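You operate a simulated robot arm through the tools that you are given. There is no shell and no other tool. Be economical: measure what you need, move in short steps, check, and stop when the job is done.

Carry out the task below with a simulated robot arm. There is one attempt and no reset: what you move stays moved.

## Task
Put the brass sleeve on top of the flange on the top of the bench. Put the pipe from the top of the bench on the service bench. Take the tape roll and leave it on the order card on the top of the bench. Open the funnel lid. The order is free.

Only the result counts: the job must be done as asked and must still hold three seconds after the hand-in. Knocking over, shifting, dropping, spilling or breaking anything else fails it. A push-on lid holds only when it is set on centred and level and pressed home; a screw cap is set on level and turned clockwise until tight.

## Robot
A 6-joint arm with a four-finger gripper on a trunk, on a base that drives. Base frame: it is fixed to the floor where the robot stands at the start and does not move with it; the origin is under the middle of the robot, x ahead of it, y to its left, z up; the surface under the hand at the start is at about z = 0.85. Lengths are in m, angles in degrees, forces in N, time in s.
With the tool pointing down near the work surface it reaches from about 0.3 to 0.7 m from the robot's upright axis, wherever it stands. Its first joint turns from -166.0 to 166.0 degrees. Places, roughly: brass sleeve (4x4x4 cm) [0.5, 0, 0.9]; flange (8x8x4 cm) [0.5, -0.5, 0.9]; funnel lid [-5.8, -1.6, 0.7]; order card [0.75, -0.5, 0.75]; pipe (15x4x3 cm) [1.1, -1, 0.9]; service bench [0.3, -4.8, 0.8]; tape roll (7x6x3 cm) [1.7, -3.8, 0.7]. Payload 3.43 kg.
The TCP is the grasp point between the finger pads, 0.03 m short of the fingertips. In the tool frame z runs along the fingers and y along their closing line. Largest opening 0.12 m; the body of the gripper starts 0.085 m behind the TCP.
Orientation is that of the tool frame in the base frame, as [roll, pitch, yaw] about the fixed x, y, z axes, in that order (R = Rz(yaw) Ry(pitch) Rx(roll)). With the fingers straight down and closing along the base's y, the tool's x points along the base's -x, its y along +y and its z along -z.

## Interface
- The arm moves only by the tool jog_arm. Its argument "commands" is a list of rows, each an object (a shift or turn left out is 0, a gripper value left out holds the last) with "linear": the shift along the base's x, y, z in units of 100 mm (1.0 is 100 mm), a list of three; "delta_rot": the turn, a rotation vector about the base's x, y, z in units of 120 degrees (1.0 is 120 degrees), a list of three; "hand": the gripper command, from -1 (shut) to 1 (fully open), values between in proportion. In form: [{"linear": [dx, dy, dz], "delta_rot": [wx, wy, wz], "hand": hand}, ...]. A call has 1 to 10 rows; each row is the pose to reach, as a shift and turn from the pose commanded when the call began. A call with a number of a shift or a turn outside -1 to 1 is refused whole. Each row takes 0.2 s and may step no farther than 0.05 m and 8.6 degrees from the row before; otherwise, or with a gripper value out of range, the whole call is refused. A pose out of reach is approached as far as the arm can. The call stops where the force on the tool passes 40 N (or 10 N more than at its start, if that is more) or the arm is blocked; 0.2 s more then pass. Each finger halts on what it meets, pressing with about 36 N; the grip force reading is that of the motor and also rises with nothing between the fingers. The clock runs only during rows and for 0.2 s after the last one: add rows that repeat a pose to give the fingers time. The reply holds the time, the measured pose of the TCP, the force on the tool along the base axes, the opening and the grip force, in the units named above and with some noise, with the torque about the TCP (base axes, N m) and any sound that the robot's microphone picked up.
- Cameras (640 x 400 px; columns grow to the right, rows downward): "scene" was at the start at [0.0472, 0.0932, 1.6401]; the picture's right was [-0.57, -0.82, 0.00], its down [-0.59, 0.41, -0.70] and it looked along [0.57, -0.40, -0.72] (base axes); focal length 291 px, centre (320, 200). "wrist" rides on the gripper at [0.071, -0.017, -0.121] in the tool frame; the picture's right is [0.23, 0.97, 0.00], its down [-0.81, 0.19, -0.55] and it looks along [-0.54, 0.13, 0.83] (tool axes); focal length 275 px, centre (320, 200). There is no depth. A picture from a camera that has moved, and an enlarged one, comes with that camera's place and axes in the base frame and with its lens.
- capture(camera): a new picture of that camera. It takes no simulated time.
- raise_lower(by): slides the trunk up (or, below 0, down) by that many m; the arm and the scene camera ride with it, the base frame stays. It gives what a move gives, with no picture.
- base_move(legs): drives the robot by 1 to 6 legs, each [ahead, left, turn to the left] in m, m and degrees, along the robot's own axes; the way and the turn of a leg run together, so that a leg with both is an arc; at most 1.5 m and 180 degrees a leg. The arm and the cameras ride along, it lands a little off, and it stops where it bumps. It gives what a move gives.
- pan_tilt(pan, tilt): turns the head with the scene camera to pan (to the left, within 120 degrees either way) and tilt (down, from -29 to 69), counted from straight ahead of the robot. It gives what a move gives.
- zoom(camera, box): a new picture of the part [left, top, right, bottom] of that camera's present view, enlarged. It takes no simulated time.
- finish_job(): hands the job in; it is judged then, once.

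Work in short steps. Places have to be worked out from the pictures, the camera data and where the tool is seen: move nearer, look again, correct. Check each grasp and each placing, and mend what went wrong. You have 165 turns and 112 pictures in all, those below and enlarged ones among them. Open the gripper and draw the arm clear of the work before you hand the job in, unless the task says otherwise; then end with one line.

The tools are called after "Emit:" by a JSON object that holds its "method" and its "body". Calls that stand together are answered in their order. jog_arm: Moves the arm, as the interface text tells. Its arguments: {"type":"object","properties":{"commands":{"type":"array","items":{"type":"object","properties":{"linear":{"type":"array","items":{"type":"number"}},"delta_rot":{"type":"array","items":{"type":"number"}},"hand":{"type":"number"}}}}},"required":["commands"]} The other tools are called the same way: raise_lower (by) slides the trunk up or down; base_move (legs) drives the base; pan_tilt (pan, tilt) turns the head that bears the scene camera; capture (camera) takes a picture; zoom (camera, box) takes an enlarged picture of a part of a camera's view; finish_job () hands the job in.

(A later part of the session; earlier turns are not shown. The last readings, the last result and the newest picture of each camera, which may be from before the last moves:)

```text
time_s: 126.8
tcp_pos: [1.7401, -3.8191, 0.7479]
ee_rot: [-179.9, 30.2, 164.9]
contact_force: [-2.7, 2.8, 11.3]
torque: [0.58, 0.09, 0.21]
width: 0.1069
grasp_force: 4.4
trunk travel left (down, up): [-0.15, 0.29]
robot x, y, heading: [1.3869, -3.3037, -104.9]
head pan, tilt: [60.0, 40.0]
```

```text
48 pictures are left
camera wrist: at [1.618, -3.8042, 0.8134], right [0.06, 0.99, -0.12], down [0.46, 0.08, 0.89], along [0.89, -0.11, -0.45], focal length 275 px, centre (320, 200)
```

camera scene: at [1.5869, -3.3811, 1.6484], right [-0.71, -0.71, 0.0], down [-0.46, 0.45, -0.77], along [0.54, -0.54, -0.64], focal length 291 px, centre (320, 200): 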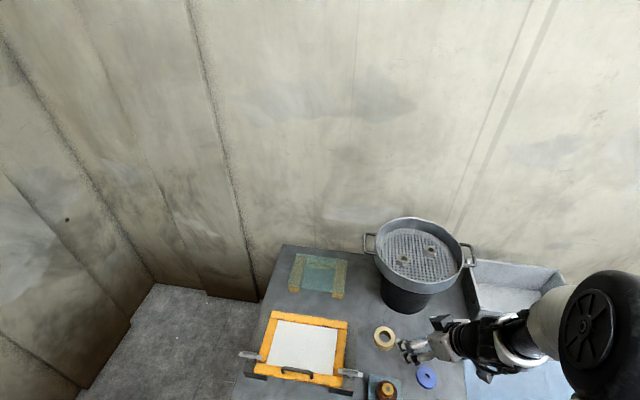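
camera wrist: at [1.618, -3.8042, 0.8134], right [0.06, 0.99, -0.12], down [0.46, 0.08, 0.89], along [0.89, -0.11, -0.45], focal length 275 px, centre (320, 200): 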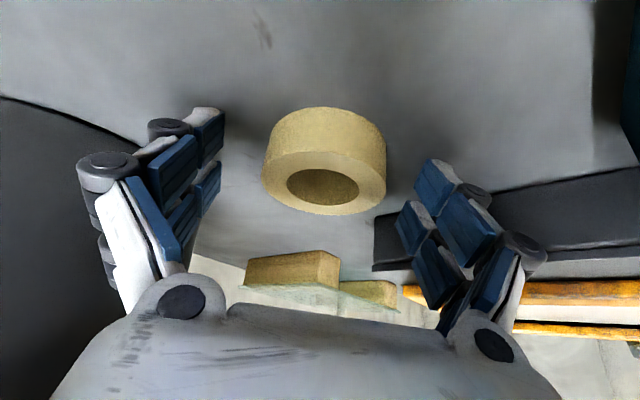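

A light contact (11 N), mostly on the +y finger, and the tape sits nearer that finger. I back up 5 mm, shift 8 mm toward +y, and check the force.

Emit:
{"method": "jog_arm", "body": {"commands": [{"linear": [0, 0, 0.1]}, {"linear": [0.02, 0.08, 0.1]}, {"linear": [0.02, 0.08, 0.07]}]}}

Emit:
{"method": "capture", "body": {"camera": "wrist"}}

```text
time_s: 127.6
tcp_pos: [1.7413, -3.811, 0.7515]
ee_rot: [-180.0, 30.0, 165.0]
contact_force: [0.5, -0.7, 0.2]
torque: [0.0, 0.0, 0.0]
width: 0.1055
grasp_force: 0.1
trunk travel left (down, up): [-0.15, 0.29]
robot x, y, heading: [1.3842, -3.3048, -104.8]
head pan, tilt: [60.0, 40.0]
```

```text
47 pictures are left
camera wrist: at [1.62, -3.7954, 0.8189], right [0.06, 0.99, -0.12], down [0.46, 0.07, 0.88], along [0.89, -0.11, -0.45], focal length 275 px, centre (320, 200)
```

wrist: 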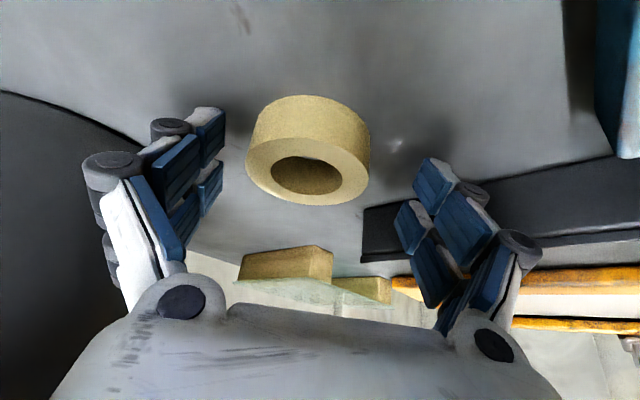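

Clear and roughly centred. I close on the tape.

Emit:
{"method": "jog_arm", "body": {"commands": [{"hand": -1}, {"hand": -1}, {"hand": -1}, {"hand": -1}, {"hand": -1}, {"hand": -1}, {"hand": -1}]}}

Emit:
{"method": "capture", "body": {"camera": "wrist"}}

```text
time_s: 128.7
tcp_pos: [1.7451, -3.8108, 0.757]
ee_rot: [180.0, 30.8, 165.1]
contact_force: [-1.7, 5.9, 22.3]
torque: [0.41, -0.05, 0.17]
width: 0.0553
grasp_force: 29.7
trunk travel left (down, up): [-0.15, 0.29]
robot x, y, heading: [1.3887, -3.3025, -105.2]
head pan, tilt: [60.0, 40.0]
stopped in row 5: the force on the tool passed its limit at 45 N (the readings are from after the stop); the commanded pose is now the measured one
```

```text
46 pictures are left
camera wrist: at [1.6226, -3.7959, 0.8234], right [0.06, 0.99, -0.12], down [0.45, 0.08, 0.89], along [0.89, -0.11, -0.44], focal length 275 px, centre (320, 200)
```

wrist: 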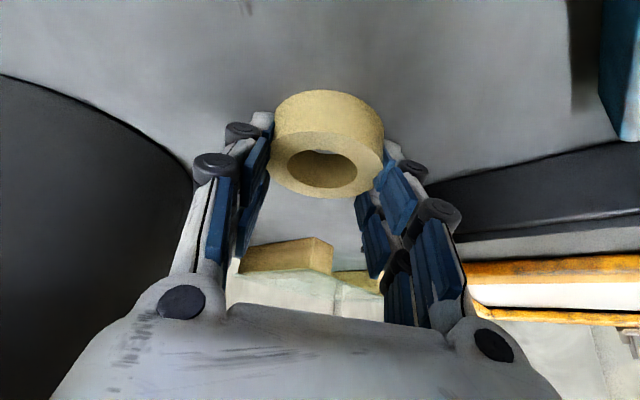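

The closing fingers pressed on the table; the tape is between them at width 0.055. I ease up a few mm while tightening.

Emit:
{"method": "jog_arm", "body": {"commands": [{"linear": [0, 0, 0.03], "hand": -1}, {"linear": [0, 0, 0.04], "hand": -1}, {"linear": [0, 0, 0.04], "hand": -1}, {"linear": [0, 0, 0.04], "hand": -1}]}}

Emit:
{"method": "capture", "body": {"camera": "wrist"}}

```text
time_s: 129.7
tcp_pos: [1.7436, -3.8118, 0.7566]
ee_rot: [179.9, 30.3, 165.0]
contact_force: [2.8, -0.8, 6.8]
torque: [-0.11, -0.37, 0.01]
width: 0.0546
grasp_force: 36.2
trunk travel left (down, up): [-0.15, 0.29]
robot x, y, heading: [1.3863, -3.3033, -105.0]
head pan, tilt: [60.0, 40.0]
```

```text
45 pictures are left
camera wrist: at [1.6217, -3.7956, 0.8243], right [0.06, 0.99, -0.12], down [0.46, 0.08, 0.89], along [0.89, -0.1, -0.45], focal length 275 px, centre (320, 200)
```

wrist: 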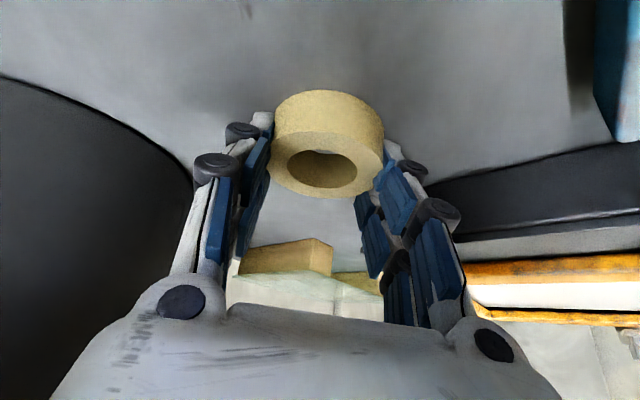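

Full grip. I lift along the approach line and check.

Emit:
{"method": "jog_arm", "body": {"commands": [{"linear": [-0.02, 0.0, 0.05], "hand": -1}, {"linear": [-0.06, 0.02, 0.15]}, {"linear": [-0.15, 0.04, 0.35]}, {"linear": [-0.3, 0.08, 0.65]}, {"linear": [-0.45, 0.12, 0.95]}]}}

Emit:
{"method": "capture", "body": {"camera": "wrist"}}

```text
time_s: 130.8
tcp_pos: [1.6978, -3.798, 0.8553]
ee_rot: [179.9, 30.3, 164.9]
contact_force: [-0.3, -0.4, -0.9]
torque: [-0.01, -0.01, 0.0]
width: 0.0547
grasp_force: 35.8
trunk travel left (down, up): [-0.15, 0.29]
robot x, y, heading: [1.3831, -3.3014, -104.8]
head pan, tilt: [60.0, 40.0]
```

```text
44 pictures are left
camera wrist: at [1.5757, -3.7832, 0.9224], right [0.06, 0.99, -0.11], down [0.46, 0.08, 0.89], along [0.89, -0.1, -0.45], focal length 275 px, centre (320, 200)
```

wrist: 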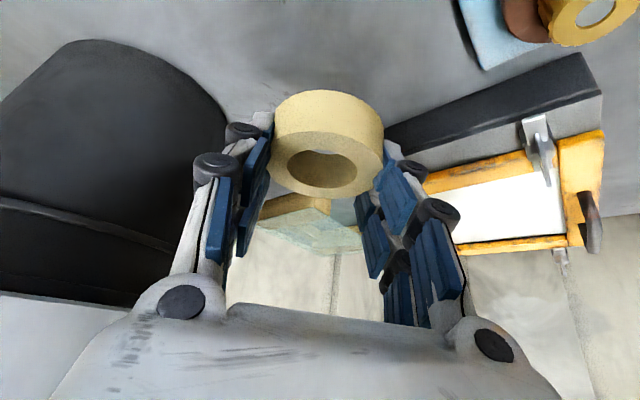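

The tape is held level. I raise it to travel height and turn the hand -133° about the vertical, so it will lean along the bench when placing.

Emit:
{"method": "jog_arm", "body": {"commands": [{"linear": [-0.1, 0.1, 0.4]}, {"linear": [-0.2, 0.2, 0.8]}, {"linear": [-0.4, 0.3, 1]}, {"linear": [-0.7, 0.5, 1]}, {"linear": [-1, 0.8, 1]}]}}

Emit:
{"method": "jog_arm", "body": {"commands": [{"linear": [0, 0, 0.4]}, {"linear": [0, 0, 0.8]}, {"linear": [0, 0, 1]}, {"linear": [0, 0, 1], "delta_rot": [0, 0, -0.07]}, {"linear": [0, 0, 1], "delta_rot": [0, 0, -0.14]}, {"linear": [0, 0, 1], "delta_rot": [0, 0, -0.21]}, {"linear": [0, 0, 1], "delta_rot": [0, 0, -0.28]}, {"linear": [0, 0, 1], "delta_rot": [0, 0, -0.35]}, {"linear": [0, 0, 1], "delta_rot": [0, 0, -0.42]}, {"linear": [0, 0, 1], "delta_rot": [0, 0, -0.49]}]}}

Emit:
{"method": "jog_arm", "body": {"commands": [{"delta_rot": [0, 0, -0.07]}, {"delta_rot": [0, 0, -0.14]}, {"delta_rot": [0, 0, -0.21]}, {"delta_rot": [0, 0, -0.28]}, {"delta_rot": [0, 0, -0.35]}, {"delta_rot": [0, 0, -0.42]}, {"delta_rot": [0, 0, -0.49]}, {"delta_rot": [0, 0, -0.56]}, {"delta_rot": [0, 0, -0.618]}]}}

Emit:
{"method": "capture", "body": {"camera": "wrist"}}

```text
time_s: 132.1
tcp_pos: [1.5975, -3.7187, 0.9528]
ee_rot: [-180.0, 30.4, 165.1]
contact_force: [-0.3, -0.2, -0.4]
torque: [0.0, 0.0, 0.02]
width: 0.0545
grasp_force: 36.2
trunk travel left (down, up): [-0.15, 0.29]
robot x, y, heading: [1.3876, -3.2993, -105.0]
head pan, tilt: [60.0, 40.0]
```

```text
time_s: 134.2
tcp_pos: [1.5635, -3.7315, 1.0468]
ee_rot: [179.1, 29.9, 116.7]
contact_force: [0.4, 0.3, -0.1]
torque: [0.0, -0.02, -0.01]
width: 0.0546
grasp_force: 35.9
out of reach, approached as far as the arm can: row 9, 10
trunk travel left (down, up): [-0.15, 0.29]
robot x, y, heading: [1.3834, -3.304, -104.8]
head pan, tilt: [60.0, 40.0]
```

```text
time_s: 136.2
tcp_pos: [1.2892, -3.7157, 1.0378]
ee_rot: [174.6, 28.1, 70.5]
contact_force: [1.1, 0.1, 0.0]
torque: [0.02, 0.02, 0.01]
width: 0.0546
grasp_force: 35.8
out of reach, approached as far as the arm can: row 1, 2, 3, 4, 5, 6, 7, 8, 9
trunk travel left (down, up): [-0.15, 0.29]
robot x, y, heading: [1.3867, -3.3045, -104.9]
head pan, tilt: [60.0, 40.0]
```

```text
43 pictures are left
camera wrist: at [1.3018, -3.5937, 1.1095], right [1.0, -0.09, -0.03], down [-0.02, -0.47, 0.88], along [-0.09, -0.88, -0.47], focal length 275 px, centre (320, 200)
```

wrist: 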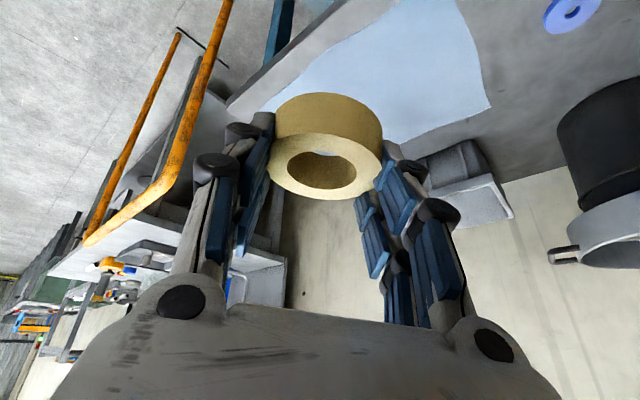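

That orientation was out of reach this close in. I drive away into free floor first, then sort out the arm pose.

Emit:
{"method": "base_move", "body": {"legs": [[-0.85, -0.98, 0]]}}

Emit:
{"method": "jog_arm", "body": {"commands": [{"hand": -1}]}}

```text
time_s: 142.8
tcp_pos: [0.5536, -2.6297, 1.0394]
ee_rot: [174.5, 28.0, 69.2]
contact_force: [-0.4, 0.3, -0.2]
torque: [-0.03, 0.01, 0.01]
width: 0.0549
grasp_force: 36.3
trunk travel left (down, up): [-0.15, 0.29]
robot x, y, heading: [0.6564, -2.2196, -106.5]
head pan, tilt: [60.0, 40.0]
```

```text
time_s: 143.2
tcp_pos: [0.5536, -2.6301, 1.039]
ee_rot: [174.4, 28.1, 69.2]
contact_force: [-0.4, 0.0, -0.1]
torque: [-0.01, -0.02, -0.01]
width: 0.0547
grasp_force: 36.6
trunk travel left (down, up): [-0.15, 0.29]
robot x, y, heading: [0.6591, -2.2201, -106.3]
head pan, tilt: [60.0, 40.0]
```

I extend the hand outward and level it, then turn it -84° about the vertical at that larger radius.

Emit:
{"method": "jog_arm", "body": {"commands": [{"linear": [-0.1, -0.35, 0.1], "delta_rot": [-0.001, 0.0444, -0.022]}, {"linear": [-0.18, -0.7, 0.2], "delta_rot": [-0.001, 0.0444, -0.022]}, {"linear": [-0.25, -1, 0.3], "delta_rot": [-0.001, 0.0444, -0.022]}]}}

Emit:
{"method": "jog_arm", "body": {"commands": [{"linear": [-0.08, -0.3, 0]}, {"linear": [-0.13, -0.5, 0], "delta_rot": [0, 0, -0.07]}, {"linear": [-0.13, -0.5, 0], "delta_rot": [0, 0, -0.14]}, {"linear": [-0.13, -0.5, 0], "delta_rot": [0, 0, -0.21]}, {"linear": [-0.13, -0.5, 0], "delta_rot": [0, 0, -0.28]}, {"linear": [-0.13, -0.5, 0], "delta_rot": [0, 0, -0.35]}]}}

Emit:
{"method": "jog_arm", "body": {"commands": [{"delta_rot": [0, 0, -0.07]}, {"delta_rot": [0, 0, -0.14]}, {"delta_rot": [0, 0, -0.21]}, {"delta_rot": [0, 0, -0.28]}, {"delta_rot": [0, 0, -0.35]}]}}

```text
time_s: 144.0
tcp_pos: [0.4623, -2.6992, 1.0535]
ee_rot: [-179.6, 29.9, 69.3]
contact_force: [0.3, -1.2, -1.2]
torque: [0.04, 0.06, -0.04]
width: 0.0547
grasp_force: 36.4
out of reach, approached as far as the arm can: row 1, 2, 3
trunk travel left (down, up): [-0.15, 0.29]
robot x, y, heading: [0.6564, -2.2255, -106.3]
head pan, tilt: [60.0, 40.0]
```

```text
time_s: 145.4
tcp_pos: [0.45, -2.7481, 1.0576]
ee_rot: [-179.7, 30.0, 27.2]
contact_force: [-0.9, 0.2, -0.3]
torque: [0.01, -0.03, 0.01]
width: 0.0547
grasp_force: 35.9
out of reach, approached as far as the arm can: row 1
trunk travel left (down, up): [-0.15, 0.29]
robot x, y, heading: [0.6571, -2.2204, -106.1]
head pan, tilt: [60.0, 40.0]
```

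```text
time_s: 146.6
tcp_pos: [0.4513, -2.7487, 1.0565]
ee_rot: [-179.9, 30.0, -14.7]
contact_force: [0.1, 0.0, -1.2]
torque: [0.0, 0.0, -0.02]
width: 0.0548
grasp_force: 35.7
trunk travel left (down, up): [-0.15, 0.29]
robot x, y, heading: [0.662, -2.2207, -106.2]
head pan, tilt: [60.0, 40.0]
```

The pose is good now. I drive along the main bench to opposite the order card and turn to face it.

Emit:
{"method": "base_move", "body": {"legs": [[-0.81, -0.97, 0], [0, 0, 140]]}}

Emit:
{"method": "pan_tilt", "body": {"pan": 20, "tilt": 40}}

Emit:
{"method": "capture", "body": {"camera": "scene"}}

```text
time_s: 158.6
tcp_pos: [0.4966, -0.9379, 1.0567]
ee_rot: [-179.7, 30.0, 121.9]
contact_force: [0.7, 0.8, 0.2]
torque: [0.03, -0.01, -0.02]
width: 0.0545
grasp_force: 36.1
trunk travel left (down, up): [-0.15, 0.29]
robot x, y, heading: [-0.0131, -1.1769, 30.5]
head pan, tilt: [60.0, 40.0]
```

```text
time_s: 159.7
tcp_pos: [0.4961, -0.9383, 1.0562]
ee_rot: [-179.8, 30.1, 121.9]
contact_force: [0.5, -1.0, -0.8]
torque: [-0.02, 0.02, 0.01]
width: 0.0548
grasp_force: 35.9
trunk travel left (down, up): [-0.15, 0.29]
robot x, y, heading: [-0.0151, -1.1773, 30.2]
head pan, tilt: [20.0, 40.0]
```

```text
42 pictures are left
camera scene: at [-0.0501, -1.0023, 1.6484], right [0.77, -0.64, 0.0], down [-0.41, -0.5, -0.77], along [0.49, 0.59, -0.64], focal length 291 px, centre (320, 200)
```

scene: 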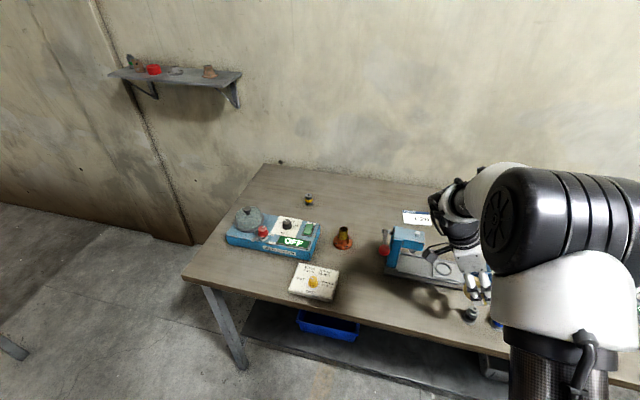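

The press head tops out around 0.965. I raise the hand a bit and drive in.

Emit:
{"method": "jog_arm", "body": {"commands": [{"linear": [0, 0, 0.3]}, {"linear": [0, 0, 0.6]}]}}

Emit:
{"method": "base_move", "body": {"legs": [[0.33, 0.14, 0]]}}

Emit:
{"method": "pan_tilt", "body": {"pan": 40, "tilt": 45}}

Emit:
{"method": "capture", "body": {"camera": "scene"}}

Emit:
{"method": "capture", "body": {"camera": "wrist"}}

```text
time_s: 160.3
tcp_pos: [0.4956, -0.9388, 1.1174]
ee_rot: [-179.9, 30.1, 122.0]
contact_force: [-0.2, -0.9, -0.9]
torque: [0.01, -0.02, -0.01]
width: 0.0546
grasp_force: 35.9
trunk travel left (down, up): [-0.15, 0.29]
robot x, y, heading: [-0.0156, -1.1754, 30.5]
head pan, tilt: [20.0, 40.0]
```

```text
time_s: 162.6
tcp_pos: [0.7119, -0.6527, 1.1187]
ee_rot: [-179.7, 30.0, 121.8]
contact_force: [0.0, 0.3, -1.1]
torque: [0.0, 0.02, 0.0]
width: 0.0544
grasp_force: 36.3
trunk travel left (down, up): [-0.15, 0.29]
robot x, y, heading: [0.2, -0.8897, 30.3]
head pan, tilt: [20.0, 40.0]
```

```text
time_s: 163.4
tcp_pos: [0.7114, -0.6536, 1.118]
ee_rot: [-179.9, 30.0, 121.8]
contact_force: [0.5, -0.6, -0.7]
torque: [-0.04, -0.01, 0.02]
width: 0.0548
grasp_force: 36.2
trunk travel left (down, up): [-0.15, 0.29]
robot x, y, heading: [0.1995, -0.8915, 30.3]
head pan, tilt: [40.0, 45.0]
```

```text
41 pictures are left
camera scene: at [0.1383, -0.705, 1.6412], right [0.94, -0.34, 0.0], down [-0.24, -0.67, -0.71], along [0.24, 0.67, -0.71], focal length 291 px, centre (320, 200)
```

scene: 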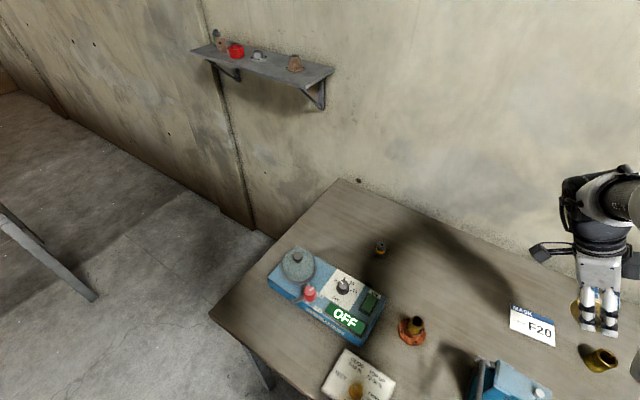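

```text
40 pictures are left
camera wrist: at [0.6341, -0.5585, 1.1862], right [0.72, 0.68, -0.12], down [0.39, -0.26, 0.88], along [0.57, -0.68, -0.45], focal length 275 px, centre (320, 200)
```

wrist: 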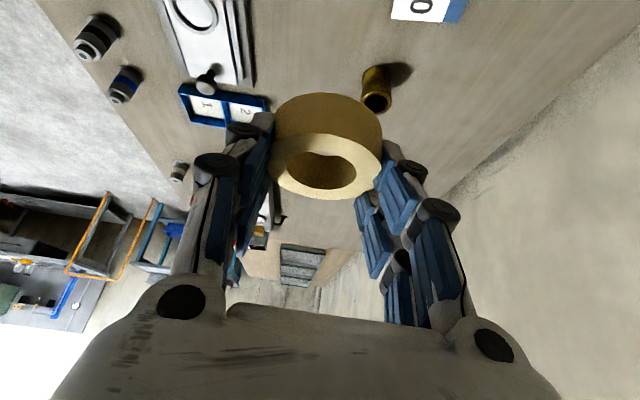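

I zoom on the card for its exact place.

Emit:
{"method": "zoom", "body": {"camera": "scene", "box": [480, 260, 640, 380]}}

```text
3.33 times, centred on (560, 320) of scene
camera zoom: at [0.1383, -0.705, 1.6412], right [0.94, -0.34, 0.0], down [-0.24, -0.67, -0.71], along [0.24, 0.67, -0.71], focal length 969 px, centre (-480, -200)
```

zoom: 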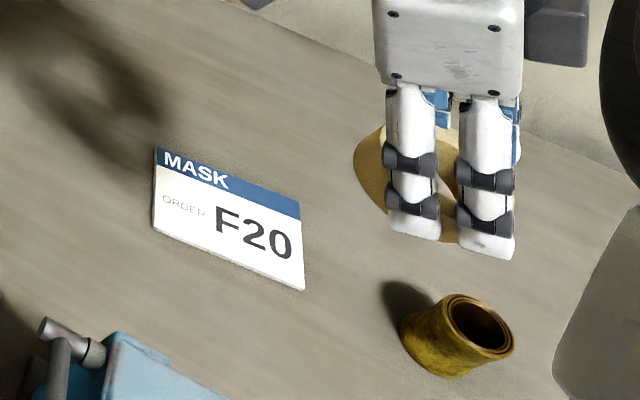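

The card ("ORDER MASK F20") is centred at about (0.779, -0.601). I move over it and lower most of the way.

Emit:
{"method": "jog_arm", "body": {"commands": [{"linear": [0.34, 0.26, 0]}, {"linear": [0.68, 0.52, 0]}, {"linear": [0.68, 0.52, -0.45]}, {"linear": [0.68, 0.52, -0.9]}, {"linear": [0.68, 0.52, -1]}]}}

Emit:
{"method": "jog_arm", "body": {"commands": [{"linear": [0, 0, -0.35]}, {"linear": [0, 0, -0.7]}]}}

Emit:
{"method": "capture", "body": {"camera": "wrist"}}

Emit:
{"method": "zoom", "body": {"camera": "scene", "box": [480, 240, 640, 360]}}

```text
time_s: 164.6
tcp_pos: [0.7801, -0.6022, 1.0169]
ee_rot: [-179.8, 29.9, 121.7]
contact_force: [0.7, -1.5, -0.2]
torque: [0.0, 0.01, -0.01]
width: 0.055
grasp_force: 35.7
trunk travel left (down, up): [-0.15, 0.29]
robot x, y, heading: [0.1992, -0.8923, 30.1]
head pan, tilt: [40.0, 45.0]
```

```text
time_s: 165.2
tcp_pos: [0.7801, -0.6016, 0.947]
ee_rot: [-179.8, 30.1, 121.8]
contact_force: [0.1, -0.6, -0.9]
torque: [-0.03, 0.0, 0.03]
width: 0.0549
grasp_force: 35.8
trunk travel left (down, up): [-0.15, 0.29]
robot x, y, heading: [0.1957, -0.8926, 30.2]
head pan, tilt: [40.0, 45.0]
```

```text
38 pictures are left
camera wrist: at [0.7026, -0.5061, 1.0158], right [0.72, 0.68, -0.12], down [0.39, -0.26, 0.88], along [0.57, -0.68, -0.45], focal length 275 px, centre (320, 200)
```

wrist: 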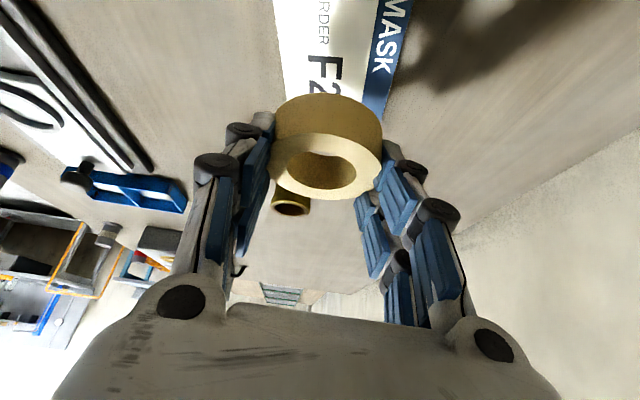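

```text
3.33 times, centred on (560, 300) of scene
camera zoom: at [0.1386, -0.7046, 1.6411], right [0.94, -0.34, 0.0], down [-0.24, -0.67, -0.71], along [0.24, 0.67, -0.71], focal length 969 px, centre (-480, -133)
```

zoom: 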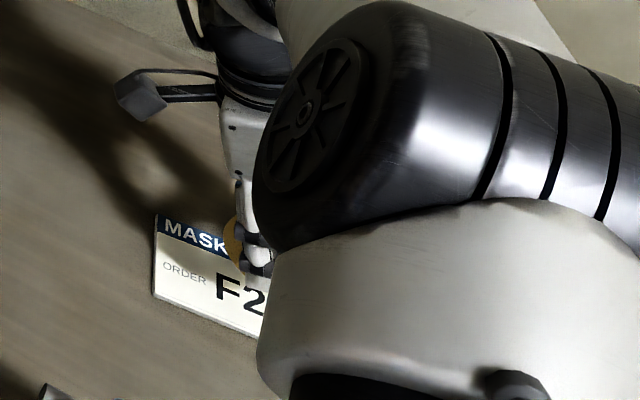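

The tape is centred over the card laterally. I lower to contact.

Emit:
{"method": "jog_arm", "body": {"commands": [{"linear": [0, 0, -0.25]}, {"linear": [0, 0, -0.4]}, {"linear": [0, 0, -0.45]}]}}

Emit:
{"method": "jog_arm", "body": {"commands": [{"linear": [0, 0, -0.02]}, {"linear": [0, 0, -0.04]}, {"linear": [0, 0, -0.06]}]}}

Emit:
{"method": "capture", "body": {"camera": "wrist"}}

```text
time_s: 166.0
tcp_pos: [0.7796, -0.6011, 0.9028]
ee_rot: [-179.8, 30.0, 121.8]
contact_force: [-0.3, 0.0, -0.8]
torque: [-0.02, 0.0, 0.03]
width: 0.0547
grasp_force: 36.0
trunk travel left (down, up): [-0.15, 0.29]
robot x, y, heading: [0.195, -0.8941, 30.1]
head pan, tilt: [40.0, 45.0]
```

```text
time_s: 166.8
tcp_pos: [0.7798, -0.6011, 0.8967]
ee_rot: [-179.9, 30.0, 121.8]
contact_force: [-0.1, 0.1, -0.3]
torque: [0.02, 0.01, 0.01]
width: 0.0547
grasp_force: 36.2
trunk travel left (down, up): [-0.15, 0.29]
robot x, y, heading: [0.199, -0.8928, 30.2]
head pan, tilt: [40.0, 45.0]
```

```text
36 pictures are left
camera wrist: at [0.7023, -0.5066, 0.9651], right [0.72, 0.68, -0.12], down [0.39, -0.26, 0.88], along [0.57, -0.68, -0.45], focal length 275 px, centre (320, 200)
```

wrist: 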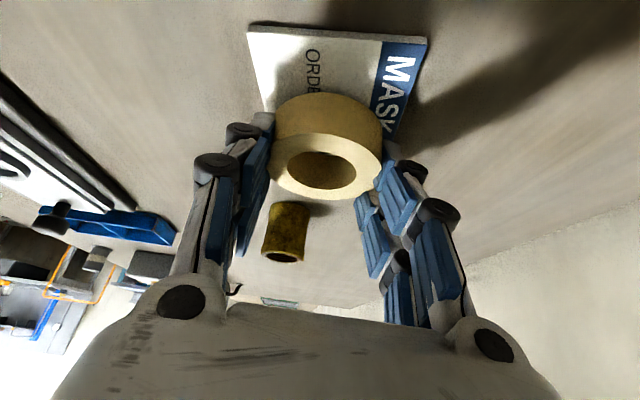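

The near card edge confirms centring (0.779, -0.600). I continue down to contact.

Emit:
{"method": "jog_arm", "body": {"commands": [{"linear": [0, 0, -0.015]}, {"linear": [0, 0, -0.03]}, {"linear": [0, 0, -0.03]}]}}

Emit:
{"method": "jog_arm", "body": {"commands": [{"linear": [0, 0, -0.015]}, {"linear": [0, 0, -0.03]}, {"linear": [0, 0, -0.03]}]}}

```text
time_s: 167.6
tcp_pos: [0.7792, -0.6006, 0.8952]
ee_rot: [-179.9, 30.1, 121.7]
contact_force: [-0.4, -0.9, -0.6]
torque: [0.03, 0.03, -0.01]
width: 0.0547
grasp_force: 36.2
trunk travel left (down, up): [-0.15, 0.29]
robot x, y, heading: [0.1983, -0.8938, 30.3]
head pan, tilt: [40.0, 45.0]
```

```text
time_s: 168.4
tcp_pos: [0.7788, -0.6015, 0.8926]
ee_rot: [180.0, 30.0, 121.7]
contact_force: [-1.2, 1.3, 11.7]
torque: [-0.25, -0.11, -0.01]
width: 0.0547
grasp_force: 36.2
trunk travel left (down, up): [-0.15, 0.29]
robot x, y, heading: [0.199, -0.895, 30.2]
head pan, tilt: [40.0, 45.0]
```

Contact at 0.893. I ease and open to about 8 cm.

Emit:
{"method": "jog_arm", "body": {"commands": [{"linear": [0, 0, 0.015]}, {"linear": [0, 0, 0.015], "hand": 0}, {"linear": [0, 0, 0.015], "hand": 0.3}, {"linear": [0, 0, 0.015], "hand": 0.3}, {"linear": [0, 0, 0.015], "hand": 0.3}]}}

Emit:
{"method": "capture", "body": {"camera": "wrist"}}

```text
time_s: 169.6
tcp_pos: [0.7799, -0.6003, 0.8923]
ee_rot: [-179.7, 30.1, 121.8]
contact_force: [-0.8, -0.4, -0.5]
torque: [-0.01, 0.02, -0.02]
width: 0.0779
grasp_force: 0.1
trunk travel left (down, up): [-0.15, 0.29]
robot x, y, heading: [0.1984, -0.8942, 30.2]
head pan, tilt: [40.0, 45.0]
```

```text
35 pictures are left
camera wrist: at [0.7019, -0.5064, 0.9605], right [0.72, 0.68, -0.12], down [0.39, -0.26, 0.88], along [0.57, -0.68, -0.45], focal length 275 px, centre (320, 200)
```

wrist: 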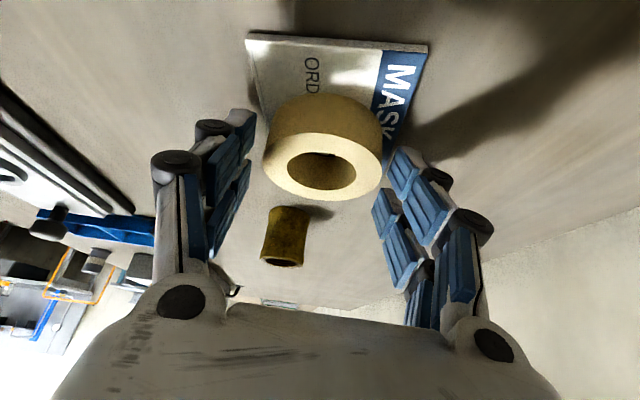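

Released on the card. I retreat along the tool axis and look.

Emit:
{"method": "jog_arm", "body": {"commands": [{"linear": [-0.08, 0.12, 0.25]}, {"linear": [-0.16, 0.25, 0.5]}, {"linear": [-0.3, 0.45, 0.9]}, {"linear": [-0.3, 0.45, 1]}]}}

Emit:
{"method": "jog_arm", "body": {"commands": [{"linear": [0, 0, 0.45]}, {"linear": [0, 0, 0.9]}, {"linear": [0, 0, 1]}]}}

Emit:
{"method": "capture", "body": {"camera": "wrist"}}

```text
time_s: 170.6
tcp_pos: [0.7488, -0.5561, 0.994]
ee_rot: [-179.9, 29.9, 121.8]
contact_force: [0.4, -0.6, 0.0]
torque: [0.01, -0.01, -0.01]
width: 0.078
grasp_force: 0.1
trunk travel left (down, up): [-0.15, 0.29]
robot x, y, heading: [0.1981, -0.8985, 30.2]
head pan, tilt: [40.0, 45.0]
```

```text
time_s: 171.4
tcp_pos: [0.7495, -0.556, 1.0932]
ee_rot: [-179.9, 30.0, 121.9]
contact_force: [-0.2, 0.0, -0.1]
torque: [0.0, 0.03, -0.01]
width: 0.0781
grasp_force: 0.1
trunk travel left (down, up): [-0.15, 0.29]
robot x, y, heading: [0.1975, -0.8963, 30.3]
head pan, tilt: [40.0, 45.0]
```

```text
34 pictures are left
camera wrist: at [0.6713, -0.4608, 1.161], right [0.72, 0.68, -0.12], down [0.39, -0.26, 0.88], along [0.57, -0.68, -0.45], focal length 275 px, centre (320, 200)
```

wrist: 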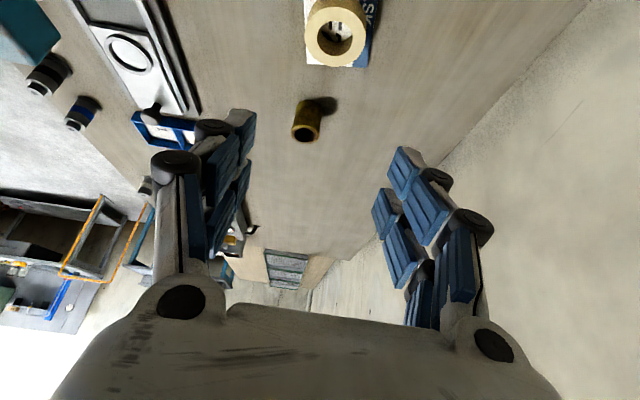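

The tape sits on the card. I untilt the hand, raise it, back out and look toward the funnel (around (-5.8, -1.6)).

Emit:
{"method": "jog_arm", "body": {"commands": [{"linear": [0, 0, 0.2], "delta_rot": [0.055, 0.034, 0]}, {"linear": [0, 0, 0.4], "delta_rot": [0.11, 0.068, 0]}, {"linear": [0, 0, 0.5], "delta_rot": [0.165, 0.102, 0]}, {"linear": [0, 0, 0.5], "delta_rot": [0.2125, 0.1325, 0]}, {"linear": [-0.3, -0.2, 0.5], "delta_rot": [0.2125, 0.1325, 0]}, {"linear": [-0.6, -0.4, 0.5], "delta_rot": [0.2125, 0.1325, 0]}, {"linear": [-1, -0.6, 0.5], "delta_rot": [0.2125, 0.1325, 0]}]}}

Emit:
{"method": "base_move", "body": {"legs": [[-0.5, 0, 0], [0, 0, 150]]}}

Emit:
{"method": "pan_tilt", "body": {"pan": 30, "tilt": 15}}

Emit:
{"method": "capture", "body": {"camera": "scene"}}

```text
time_s: 173.0
tcp_pos: [0.6747, -0.608, 1.1092]
ee_rot: [176.9, 12.7, 121.6]
contact_force: [0.2, 0.4, -0.7]
torque: [-0.07, 0.09, -0.06]
width: 0.0779
grasp_force: 0.2
out of reach, approached as far as the arm can: row 3, 4, 5, 6, 7
trunk travel left (down, up): [-0.15, 0.29]
robot x, y, heading: [0.2003, -0.8912, 30.0]
head pan, tilt: [40.0, 45.0]
```

```text
time_s: 182.2
tcp_pos: [-0.7845, -1.1657, 1.1101]
ee_rot: [176.7, 12.6, -86.9]
contact_force: [0.2, 0.2, -0.4]
torque: [-0.01, 0.01, 0.0]
width: 0.0777
grasp_force: 0.0
trunk travel left (down, up): [-0.15, 0.29]
robot x, y, heading: [-0.2311, -1.1413, -178.3]
head pan, tilt: [40.0, 45.0]
```

```text
time_s: 183.1
tcp_pos: [-0.785, -1.1649, 1.11]
ee_rot: [176.8, 12.6, -86.9]
contact_force: [-0.7, -0.7, -0.2]
torque: [-0.04, 0.04, 0.0]
width: 0.0782
grasp_force: 0.0
trunk travel left (down, up): [-0.15, 0.29]
robot x, y, heading: [-0.233, -1.1397, -178.3]
head pan, tilt: [30.0, 15.0]
```

```text
33 pictures are left
camera scene: at [-0.2859, -1.3322, 1.6879], right [-0.53, 0.85, 0.0], down [0.22, 0.14, -0.97], along [-0.82, -0.51, -0.26], focal length 291 px, centre (320, 200)
```

scene: 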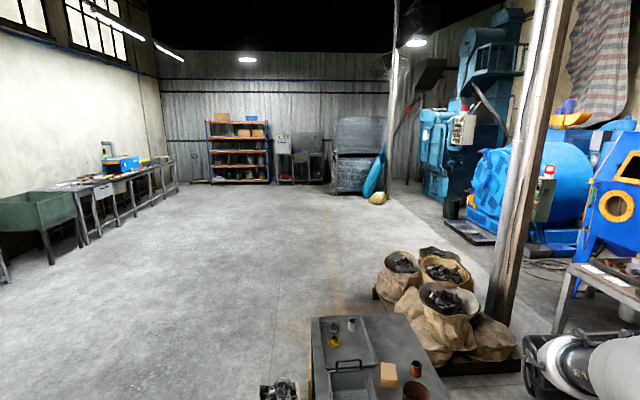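

The funnel should be near pixel (479,183). I zoom there.

Emit:
{"method": "zoom", "body": {"camera": "scene", "box": [400, 90, 640, 310]}}

Emit:
{"method": "zoom", "body": {"camera": "scene", "box": [410, 130, 550, 260]}}

```text
1.82 times, centred on (520, 200) of scene
camera zoom: at [-0.2859, -1.3322, 1.6879], right [-0.53, 0.85, 0.0], down [0.22, 0.14, -0.97], along [-0.82, -0.51, -0.26], focal length 528 px, centre (-44, 200)
```

zoom: 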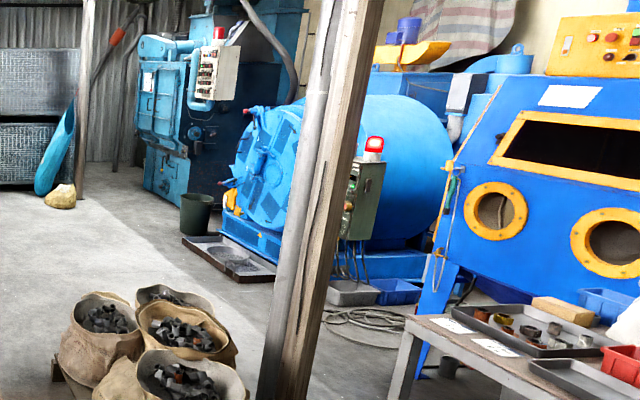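

```text
3.08 times, centred on (480, 195) of scene
camera zoom: at [-0.2859, -1.3322, 1.6879], right [-0.53, 0.85, 0.0], down [0.22, 0.14, -0.97], along [-0.82, -0.51, -0.26], focal length 894 px, centre (-172, 215)
```

zoom: 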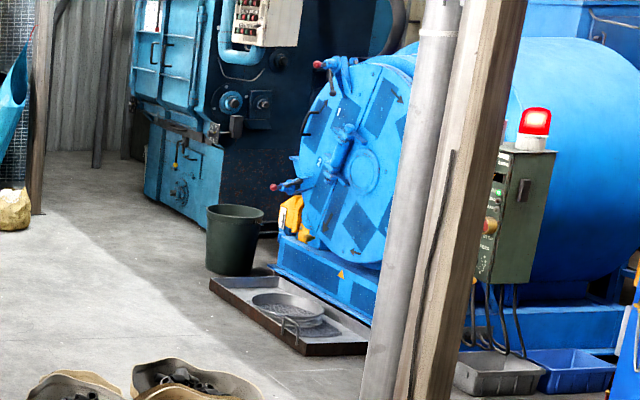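

The blue tank's front stands at about (-5.6, -1.6), so the "funnel lid" must be on or beside it. I drive around the cart and sacks over the open floor.

Emit:
{"method": "base_move", "body": {"legs": [[-0.35, 0, 0], [0, 1.0, 0], [0.3, 0.85, 0], [1.5, 0, 0], [1.5, 0, 0], [0.7, 0, 0]]}}

Emit:
{"method": "pan_tilt", "body": {"pan": -25, "tilt": 25}}

Emit:
{"method": "capture", "body": {"camera": "scene"}}

```text
time_s: 212.2
tcp_pos: [-4.4246, -3.127, 1.1105]
ee_rot: [176.8, 12.6, -85.9]
contact_force: [-0.2, 0.0, -0.3]
torque: [0.0, -0.02, -0.01]
width: 0.078
grasp_force: 0.1
trunk travel left (down, up): [-0.15, 0.29]
robot x, y, heading: [-3.8703, -3.0951, -177.1]
head pan, tilt: [30.0, 15.0]
```

```text
time_s: 213.4
tcp_pos: [-4.4249, -3.127, 1.1106]
ee_rot: [176.8, 12.6, -86.0]
contact_force: [0.0, 0.5, 0.4]
torque: [-0.01, 0.0, -0.01]
width: 0.0782
grasp_force: 0.1
trunk travel left (down, up): [-0.15, 0.29]
robot x, y, heading: [-3.8713, -3.094, -177.4]
head pan, tilt: [-25.0, 25.0]
```

```text
30 pictures are left
camera scene: at [-3.93, -3.2011, 1.6718], right [0.38, 0.93, 0.0], down [0.39, -0.16, -0.91], along [-0.84, 0.34, -0.42], focal length 291 px, centre (320, 200)
```

scene: 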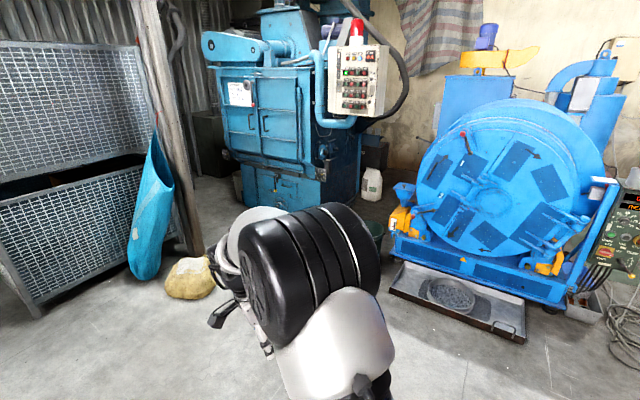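

The small blue funnel at (404,192) on the yellow block matches. I zoom on it.

Emit:
{"method": "zoom", "body": {"camera": "scene", "box": [375, 170, 445, 250]}}

```text
5.00 times, centred on (410, 210) of scene
camera zoom: at [-3.93, -3.2011, 1.6718], right [0.38, 0.93, 0.0], down [0.39, -0.16, -0.91], along [-0.84, 0.34, -0.42], focal length 1453 px, centre (-130, 150)
```

zoom: 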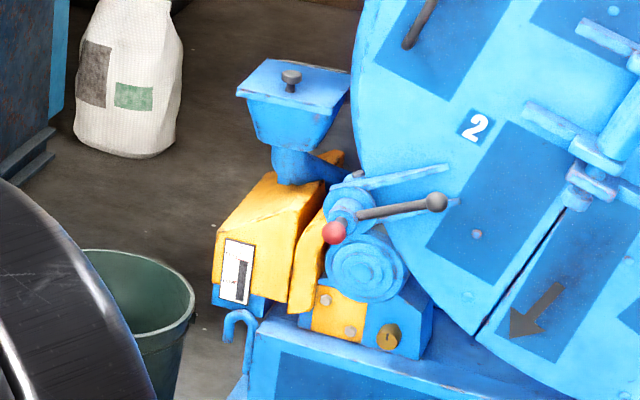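

The funnel has a square lid with a knob on top, near (-5.78, -1.67). A bucket and tray block the front, so I come from the west side; I drive round and turn to look at it closely.

Emit:
{"method": "base_move", "body": {"legs": [[1.32, -0.3, 0], [0, 0, 177], [-1.1, 0.3, 0]]}}

Emit:
{"method": "pan_tilt", "body": {"pan": 50, "tilt": 40}}

Emit:
{"method": "capture", "body": {"camera": "scene"}}

```text
time_s: 232.8
tcp_pos: [-5.7425, -2.5581, 1.1105]
ee_rot: [176.8, 12.6, 92.9]
contact_force: [-1.0, 0.7, -0.2]
torque: [0.02, -0.05, -0.02]
width: 0.078
grasp_force: 0.0
trunk travel left (down, up): [-0.15, 0.29]
robot x, y, heading: [-6.295, -2.5805, 1.4]
head pan, tilt: [-25.0, 25.0]
```

```text
time_s: 234.3
tcp_pos: [-5.7433, -2.5589, 1.11]
ee_rot: [176.9, 12.6, 93.0]
contact_force: [-0.1, -0.7, 0.3]
torque: [-0.01, 0.01, -0.01]
width: 0.0781
grasp_force: 0.1
trunk travel left (down, up): [-0.15, 0.29]
robot x, y, heading: [-6.2945, -2.5773, 1.5]
head pan, tilt: [50.0, 40.0]
```

```text
28 pictures are left
camera scene: at [-6.2657, -2.3747, 1.6485], right [0.78, -0.62, 0.0], down [-0.4, -0.5, -0.77], along [0.48, 0.6, -0.64], focal length 291 px, centre (320, 200)
```

scene: 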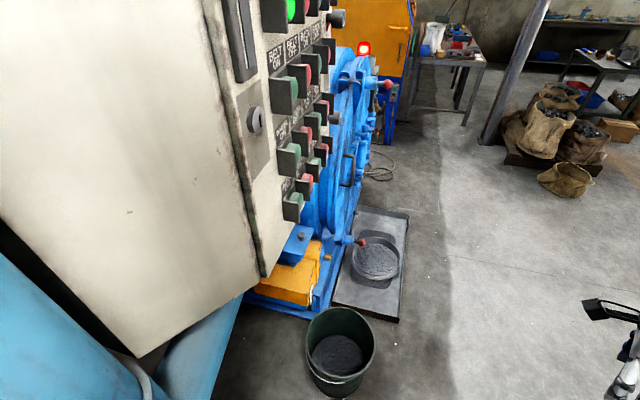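

The furnace's control box hangs in the way on the west side, so I'll work from the south, between bucket and tray. I drive to about (-5.51, -2.36) and look.

Emit:
{"method": "base_move", "body": {"legs": [[0.79, -0.02, 0], [0, 0.18, 0], [0, 0, 38]]}}

Emit:
{"method": "pan_tilt", "body": {"pan": 72, "tilt": 50}}

Emit:
{"method": "capture", "body": {"camera": "scene"}}

```text
time_s: 241.4
tcp_pos: [-5.0932, -2.0482, 1.1112]
ee_rot: [176.8, 12.6, 130.8]
contact_force: [-0.6, 0.0, 0.0]
torque: [0.02, 0.03, -0.01]
width: 0.078
grasp_force: 0.1
trunk travel left (down, up): [-0.15, 0.29]
robot x, y, heading: [-5.5183, -2.4061, 39.2]
head pan, tilt: [50.0, 40.0]
```

```text
time_s: 242.3
tcp_pos: [-5.0926, -2.0486, 1.1113]
ee_rot: [176.8, 12.5, 130.8]
contact_force: [0.1, -0.2, -0.4]
torque: [0.0, -0.01, 0.02]
width: 0.0782
grasp_force: 0.0
trunk travel left (down, up): [-0.15, 0.29]
robot x, y, heading: [-5.5177, -2.4056, 39.2]
head pan, tilt: [72.0, 50.0]
```

```text
27 pictures are left
camera scene: at [-5.6485, -2.2375, 1.6343], right [0.93, 0.36, 0.0], down [0.28, -0.71, -0.64], along [-0.23, 0.6, -0.77], focal length 291 px, centre (320, 200)
```

scene: 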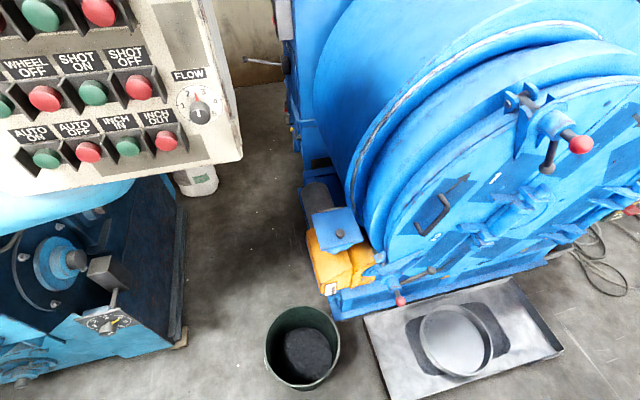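

Clear view now. I zoom on the funnel lid.

Emit:
{"method": "zoom", "body": {"camera": "scene", "box": [290, 170, 410, 310]}}

```text
2.86 times, centred on (350, 240) of scene
camera zoom: at [-5.6485, -2.2375, 1.6343], right [0.93, 0.36, 0.0], down [0.28, -0.71, -0.64], along [-0.23, 0.6, -0.77], focal length 830 px, centre (234, 86)
```

zoom: 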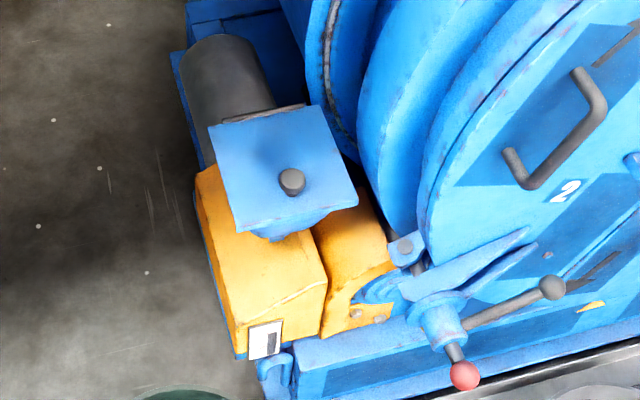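

The lid is hinged at its back edge, with the knob near the front at about (-5.788, -1.67, 0.75). Reach is short for pulling it right over by the knob, so I'll push it up from under its front edge with closed fingers pointing horizontally. First I turn the base so the arm faces it, lower the trunk, and turn the hand.

Emit:
{"method": "base_move", "body": {"legs": [[0, 0, 65]]}}

Emit:
{"method": "raise_lower", "body": {"by": -0.1}}

Emit:
{"method": "jog_arm", "body": {"commands": [{"delta_rot": [0, 0, -0.065], "hand": -1}, {"delta_rot": [0, 0, -0.13]}, {"delta_rot": [0, 0, -0.195]}, {"delta_rot": [0, 0, -0.26]}, {"delta_rot": [0, 0, -0.325]}, {"delta_rot": [0, 0, -0.39]}, {"delta_rot": [0, 0, -0.455]}, {"delta_rot": [0, 0, -0.52]}, {"delta_rot": [0, 0, -0.583]}]}}

```text
time_s: 245.5
tcp_pos: [-5.6607, -1.8697, 1.1096]
ee_rot: [176.9, 12.6, -164.1]
contact_force: [0.4, -0.3, 0.2]
torque: [0.01, -0.02, -0.01]
width: 0.0779
grasp_force: 0.0
trunk travel left (down, up): [-0.15, 0.29]
robot x, y, heading: [-5.5148, -2.4022, 104.8]
head pan, tilt: [72.0, 50.0]
```

```text
time_s: 246.8
tcp_pos: [-5.6608, -1.8685, 1.011]
ee_rot: [176.8, 12.6, -164.1]
contact_force: [-0.5, 1.0, -0.1]
torque: [0.02, 0.03, 0.03]
width: 0.0779
grasp_force: 0.0
trunk travel left (down, up): [-0.05, 0.39]
robot x, y, heading: [-5.5171, -2.4081, 104.4]
head pan, tilt: [72.0, 50.0]
```

```text
time_s: 248.8
tcp_pos: [-5.6302, -1.8782, 0.9932]
ee_rot: [168.7, 13.5, 125.7]
contact_force: [0.0, 0.7, -0.4]
torque: [0.0, -0.01, 0.0]
width: 0.0002
grasp_force: 33.5
out of reach, approached as far as the arm can: row 3, 4, 5, 6, 7, 8, 9
trunk travel left (down, up): [-0.05, 0.39]
robot x, y, heading: [-5.5179, -2.4044, 104.6]
head pan, tilt: [72.0, 50.0]
```

Now I tilt the hand forward so the fingers point at the funnel.

Emit:
{"method": "jog_arm", "body": {"commands": [{"delta_rot": [0.054, 0.039, 0]}, {"delta_rot": [0.108, 0.079, 0]}, {"delta_rot": [0.162, 0.118, 0]}, {"delta_rot": [0.216, 0.157, 0]}, {"delta_rot": [0.27, 0.197, 0]}, {"delta_rot": [0.324, 0.236, 0]}, {"delta_rot": [0.378, 0.275, 0]}, {"delta_rot": [0.432, 0.315, 0]}, {"delta_rot": [0.486, 0.354, 0]}]}}

Emit:
{"method": "pan_tilt", "body": {"pan": 25, "tilt": 50}}

Emit:
{"method": "capture", "body": {"camera": "scene"}}

Emit:
{"method": "capture", "body": {"camera": "wrist"}}

```text
time_s: 250.8
tcp_pos: [-5.6308, -1.8761, 0.9934]
ee_rot: [169.3, -58.7, 125.6]
contact_force: [0.0, 1.2, 0.3]
torque: [-0.02, 0.04, -0.02]
width: 0.0
grasp_force: 33.2
out of reach, approached as far as the arm can: row 2, 3, 4, 5
trunk travel left (down, up): [-0.05, 0.39]
robot x, y, heading: [-5.516, -2.4054, 104.3]
head pan, tilt: [72.0, 50.0]
```

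```text
time_s: 252.0
tcp_pos: [-5.6303, -1.8771, 0.9941]
ee_rot: [169.3, -58.6, 125.6]
contact_force: [0.6, 0.4, 0.3]
torque: [0.02, -0.02, 0.0]
width: 0.0
grasp_force: 33.0
trunk travel left (down, up): [-0.05, 0.39]
robot x, y, heading: [-5.5187, -2.4064, 104.5]
head pan, tilt: [25.0, 50.0]
```

```text
25 pictures are left
camera scene: at [-5.6958, -2.3998, 1.5343], right [0.77, 0.64, 0.0], down [0.49, -0.59, -0.64], along [-0.41, 0.5, -0.77], focal length 291 px, centre (320, 200)
```

scene: 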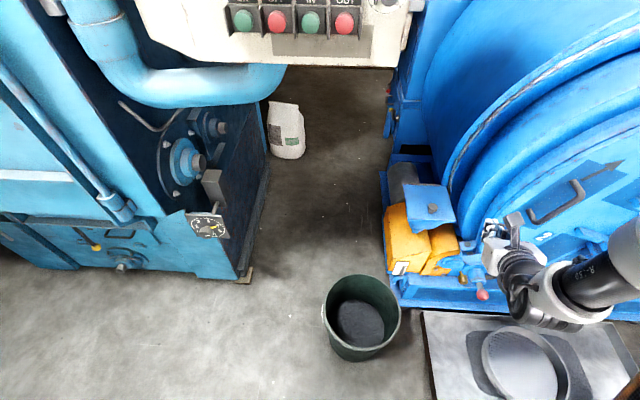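

```text
24 pictures are left
camera wrist: at [-5.626, -1.9496, 1.1136], right [0.8, 0.53, 0.29], down [0.6, -0.7, -0.39], along [0.0, 0.49, -0.87], focal length 275 px, centre (320, 200)
```

wrist: 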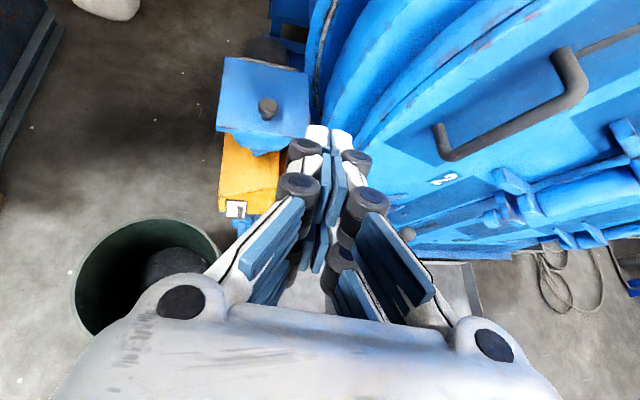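

Views agree: knob (-5.79, -1.668), front edge middle (-5.766, -1.705). I finish the tilt, correct the roll, and move to in front of the lid.

Emit:
{"method": "jog_arm", "body": {"commands": [{"linear": [-0.12, 0.13, -0.2], "delta_rot": [0.035, 0.039, 0.018]}, {"linear": [-0.24, 0.26, -0.4], "delta_rot": [0.07, 0.078, 0.036]}, {"linear": [-0.36, 0.39, -0.6], "delta_rot": [0.107, 0.118, 0.054]}, {"linear": [-0.48, 0.52, -0.8], "delta_rot": [0.149, 0.165, 0.076]}, {"linear": [-0.59, 0.6, -1], "delta_rot": [0.149, 0.165, 0.076]}]}}

Emit:
{"method": "capture", "body": {"camera": "wrist"}}

Emit:
{"method": "capture", "body": {"camera": "scene"}}

```text
time_s: 253.2
tcp_pos: [-5.6897, -1.8192, 0.895]
ee_rot: [-155.2, -84.1, 100.2]
contact_force: [0.0, -0.6, 0.3]
torque: [-0.03, 0.02, 0.0]
width: 0.0
grasp_force: 33.6
trunk travel left (down, up): [-0.05, 0.39]
robot x, y, heading: [-5.5168, -2.4046, 104.2]
head pan, tilt: [25.0, 50.0]
```

```text
23 pictures are left
camera wrist: at [-5.6343, -1.9185, 0.9772], right [0.79, 0.58, 0.19], down [0.49, -0.42, -0.76], along [-0.36, 0.7, -0.62], focal length 275 px, centre (320, 200)
```

wrist: 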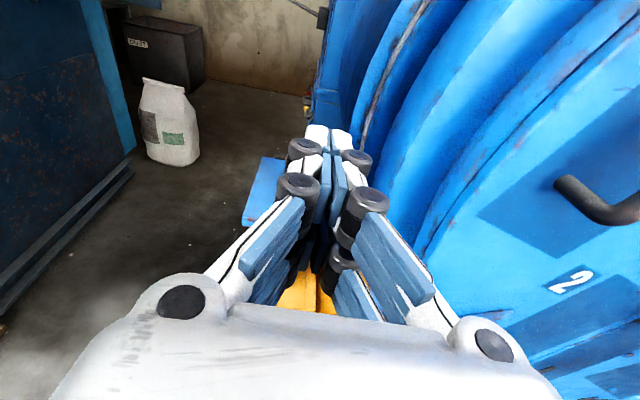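

```text
22 pictures are left
camera scene: at [-5.6958, -2.3995, 1.5343], right [0.77, 0.64, 0.0], down [0.49, -0.59, -0.64], along [-0.41, 0.5, -0.77], focal length 291 px, centre (320, 200)
```

scene: 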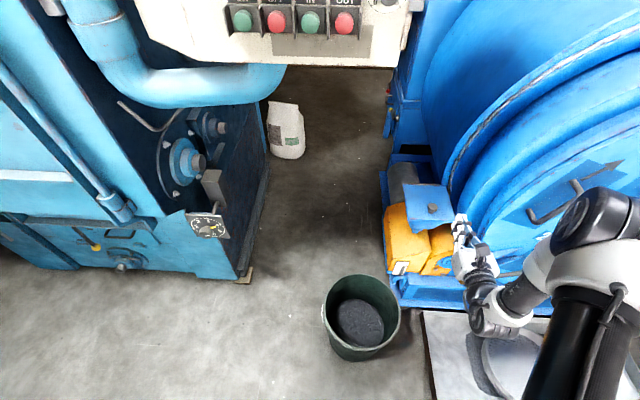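

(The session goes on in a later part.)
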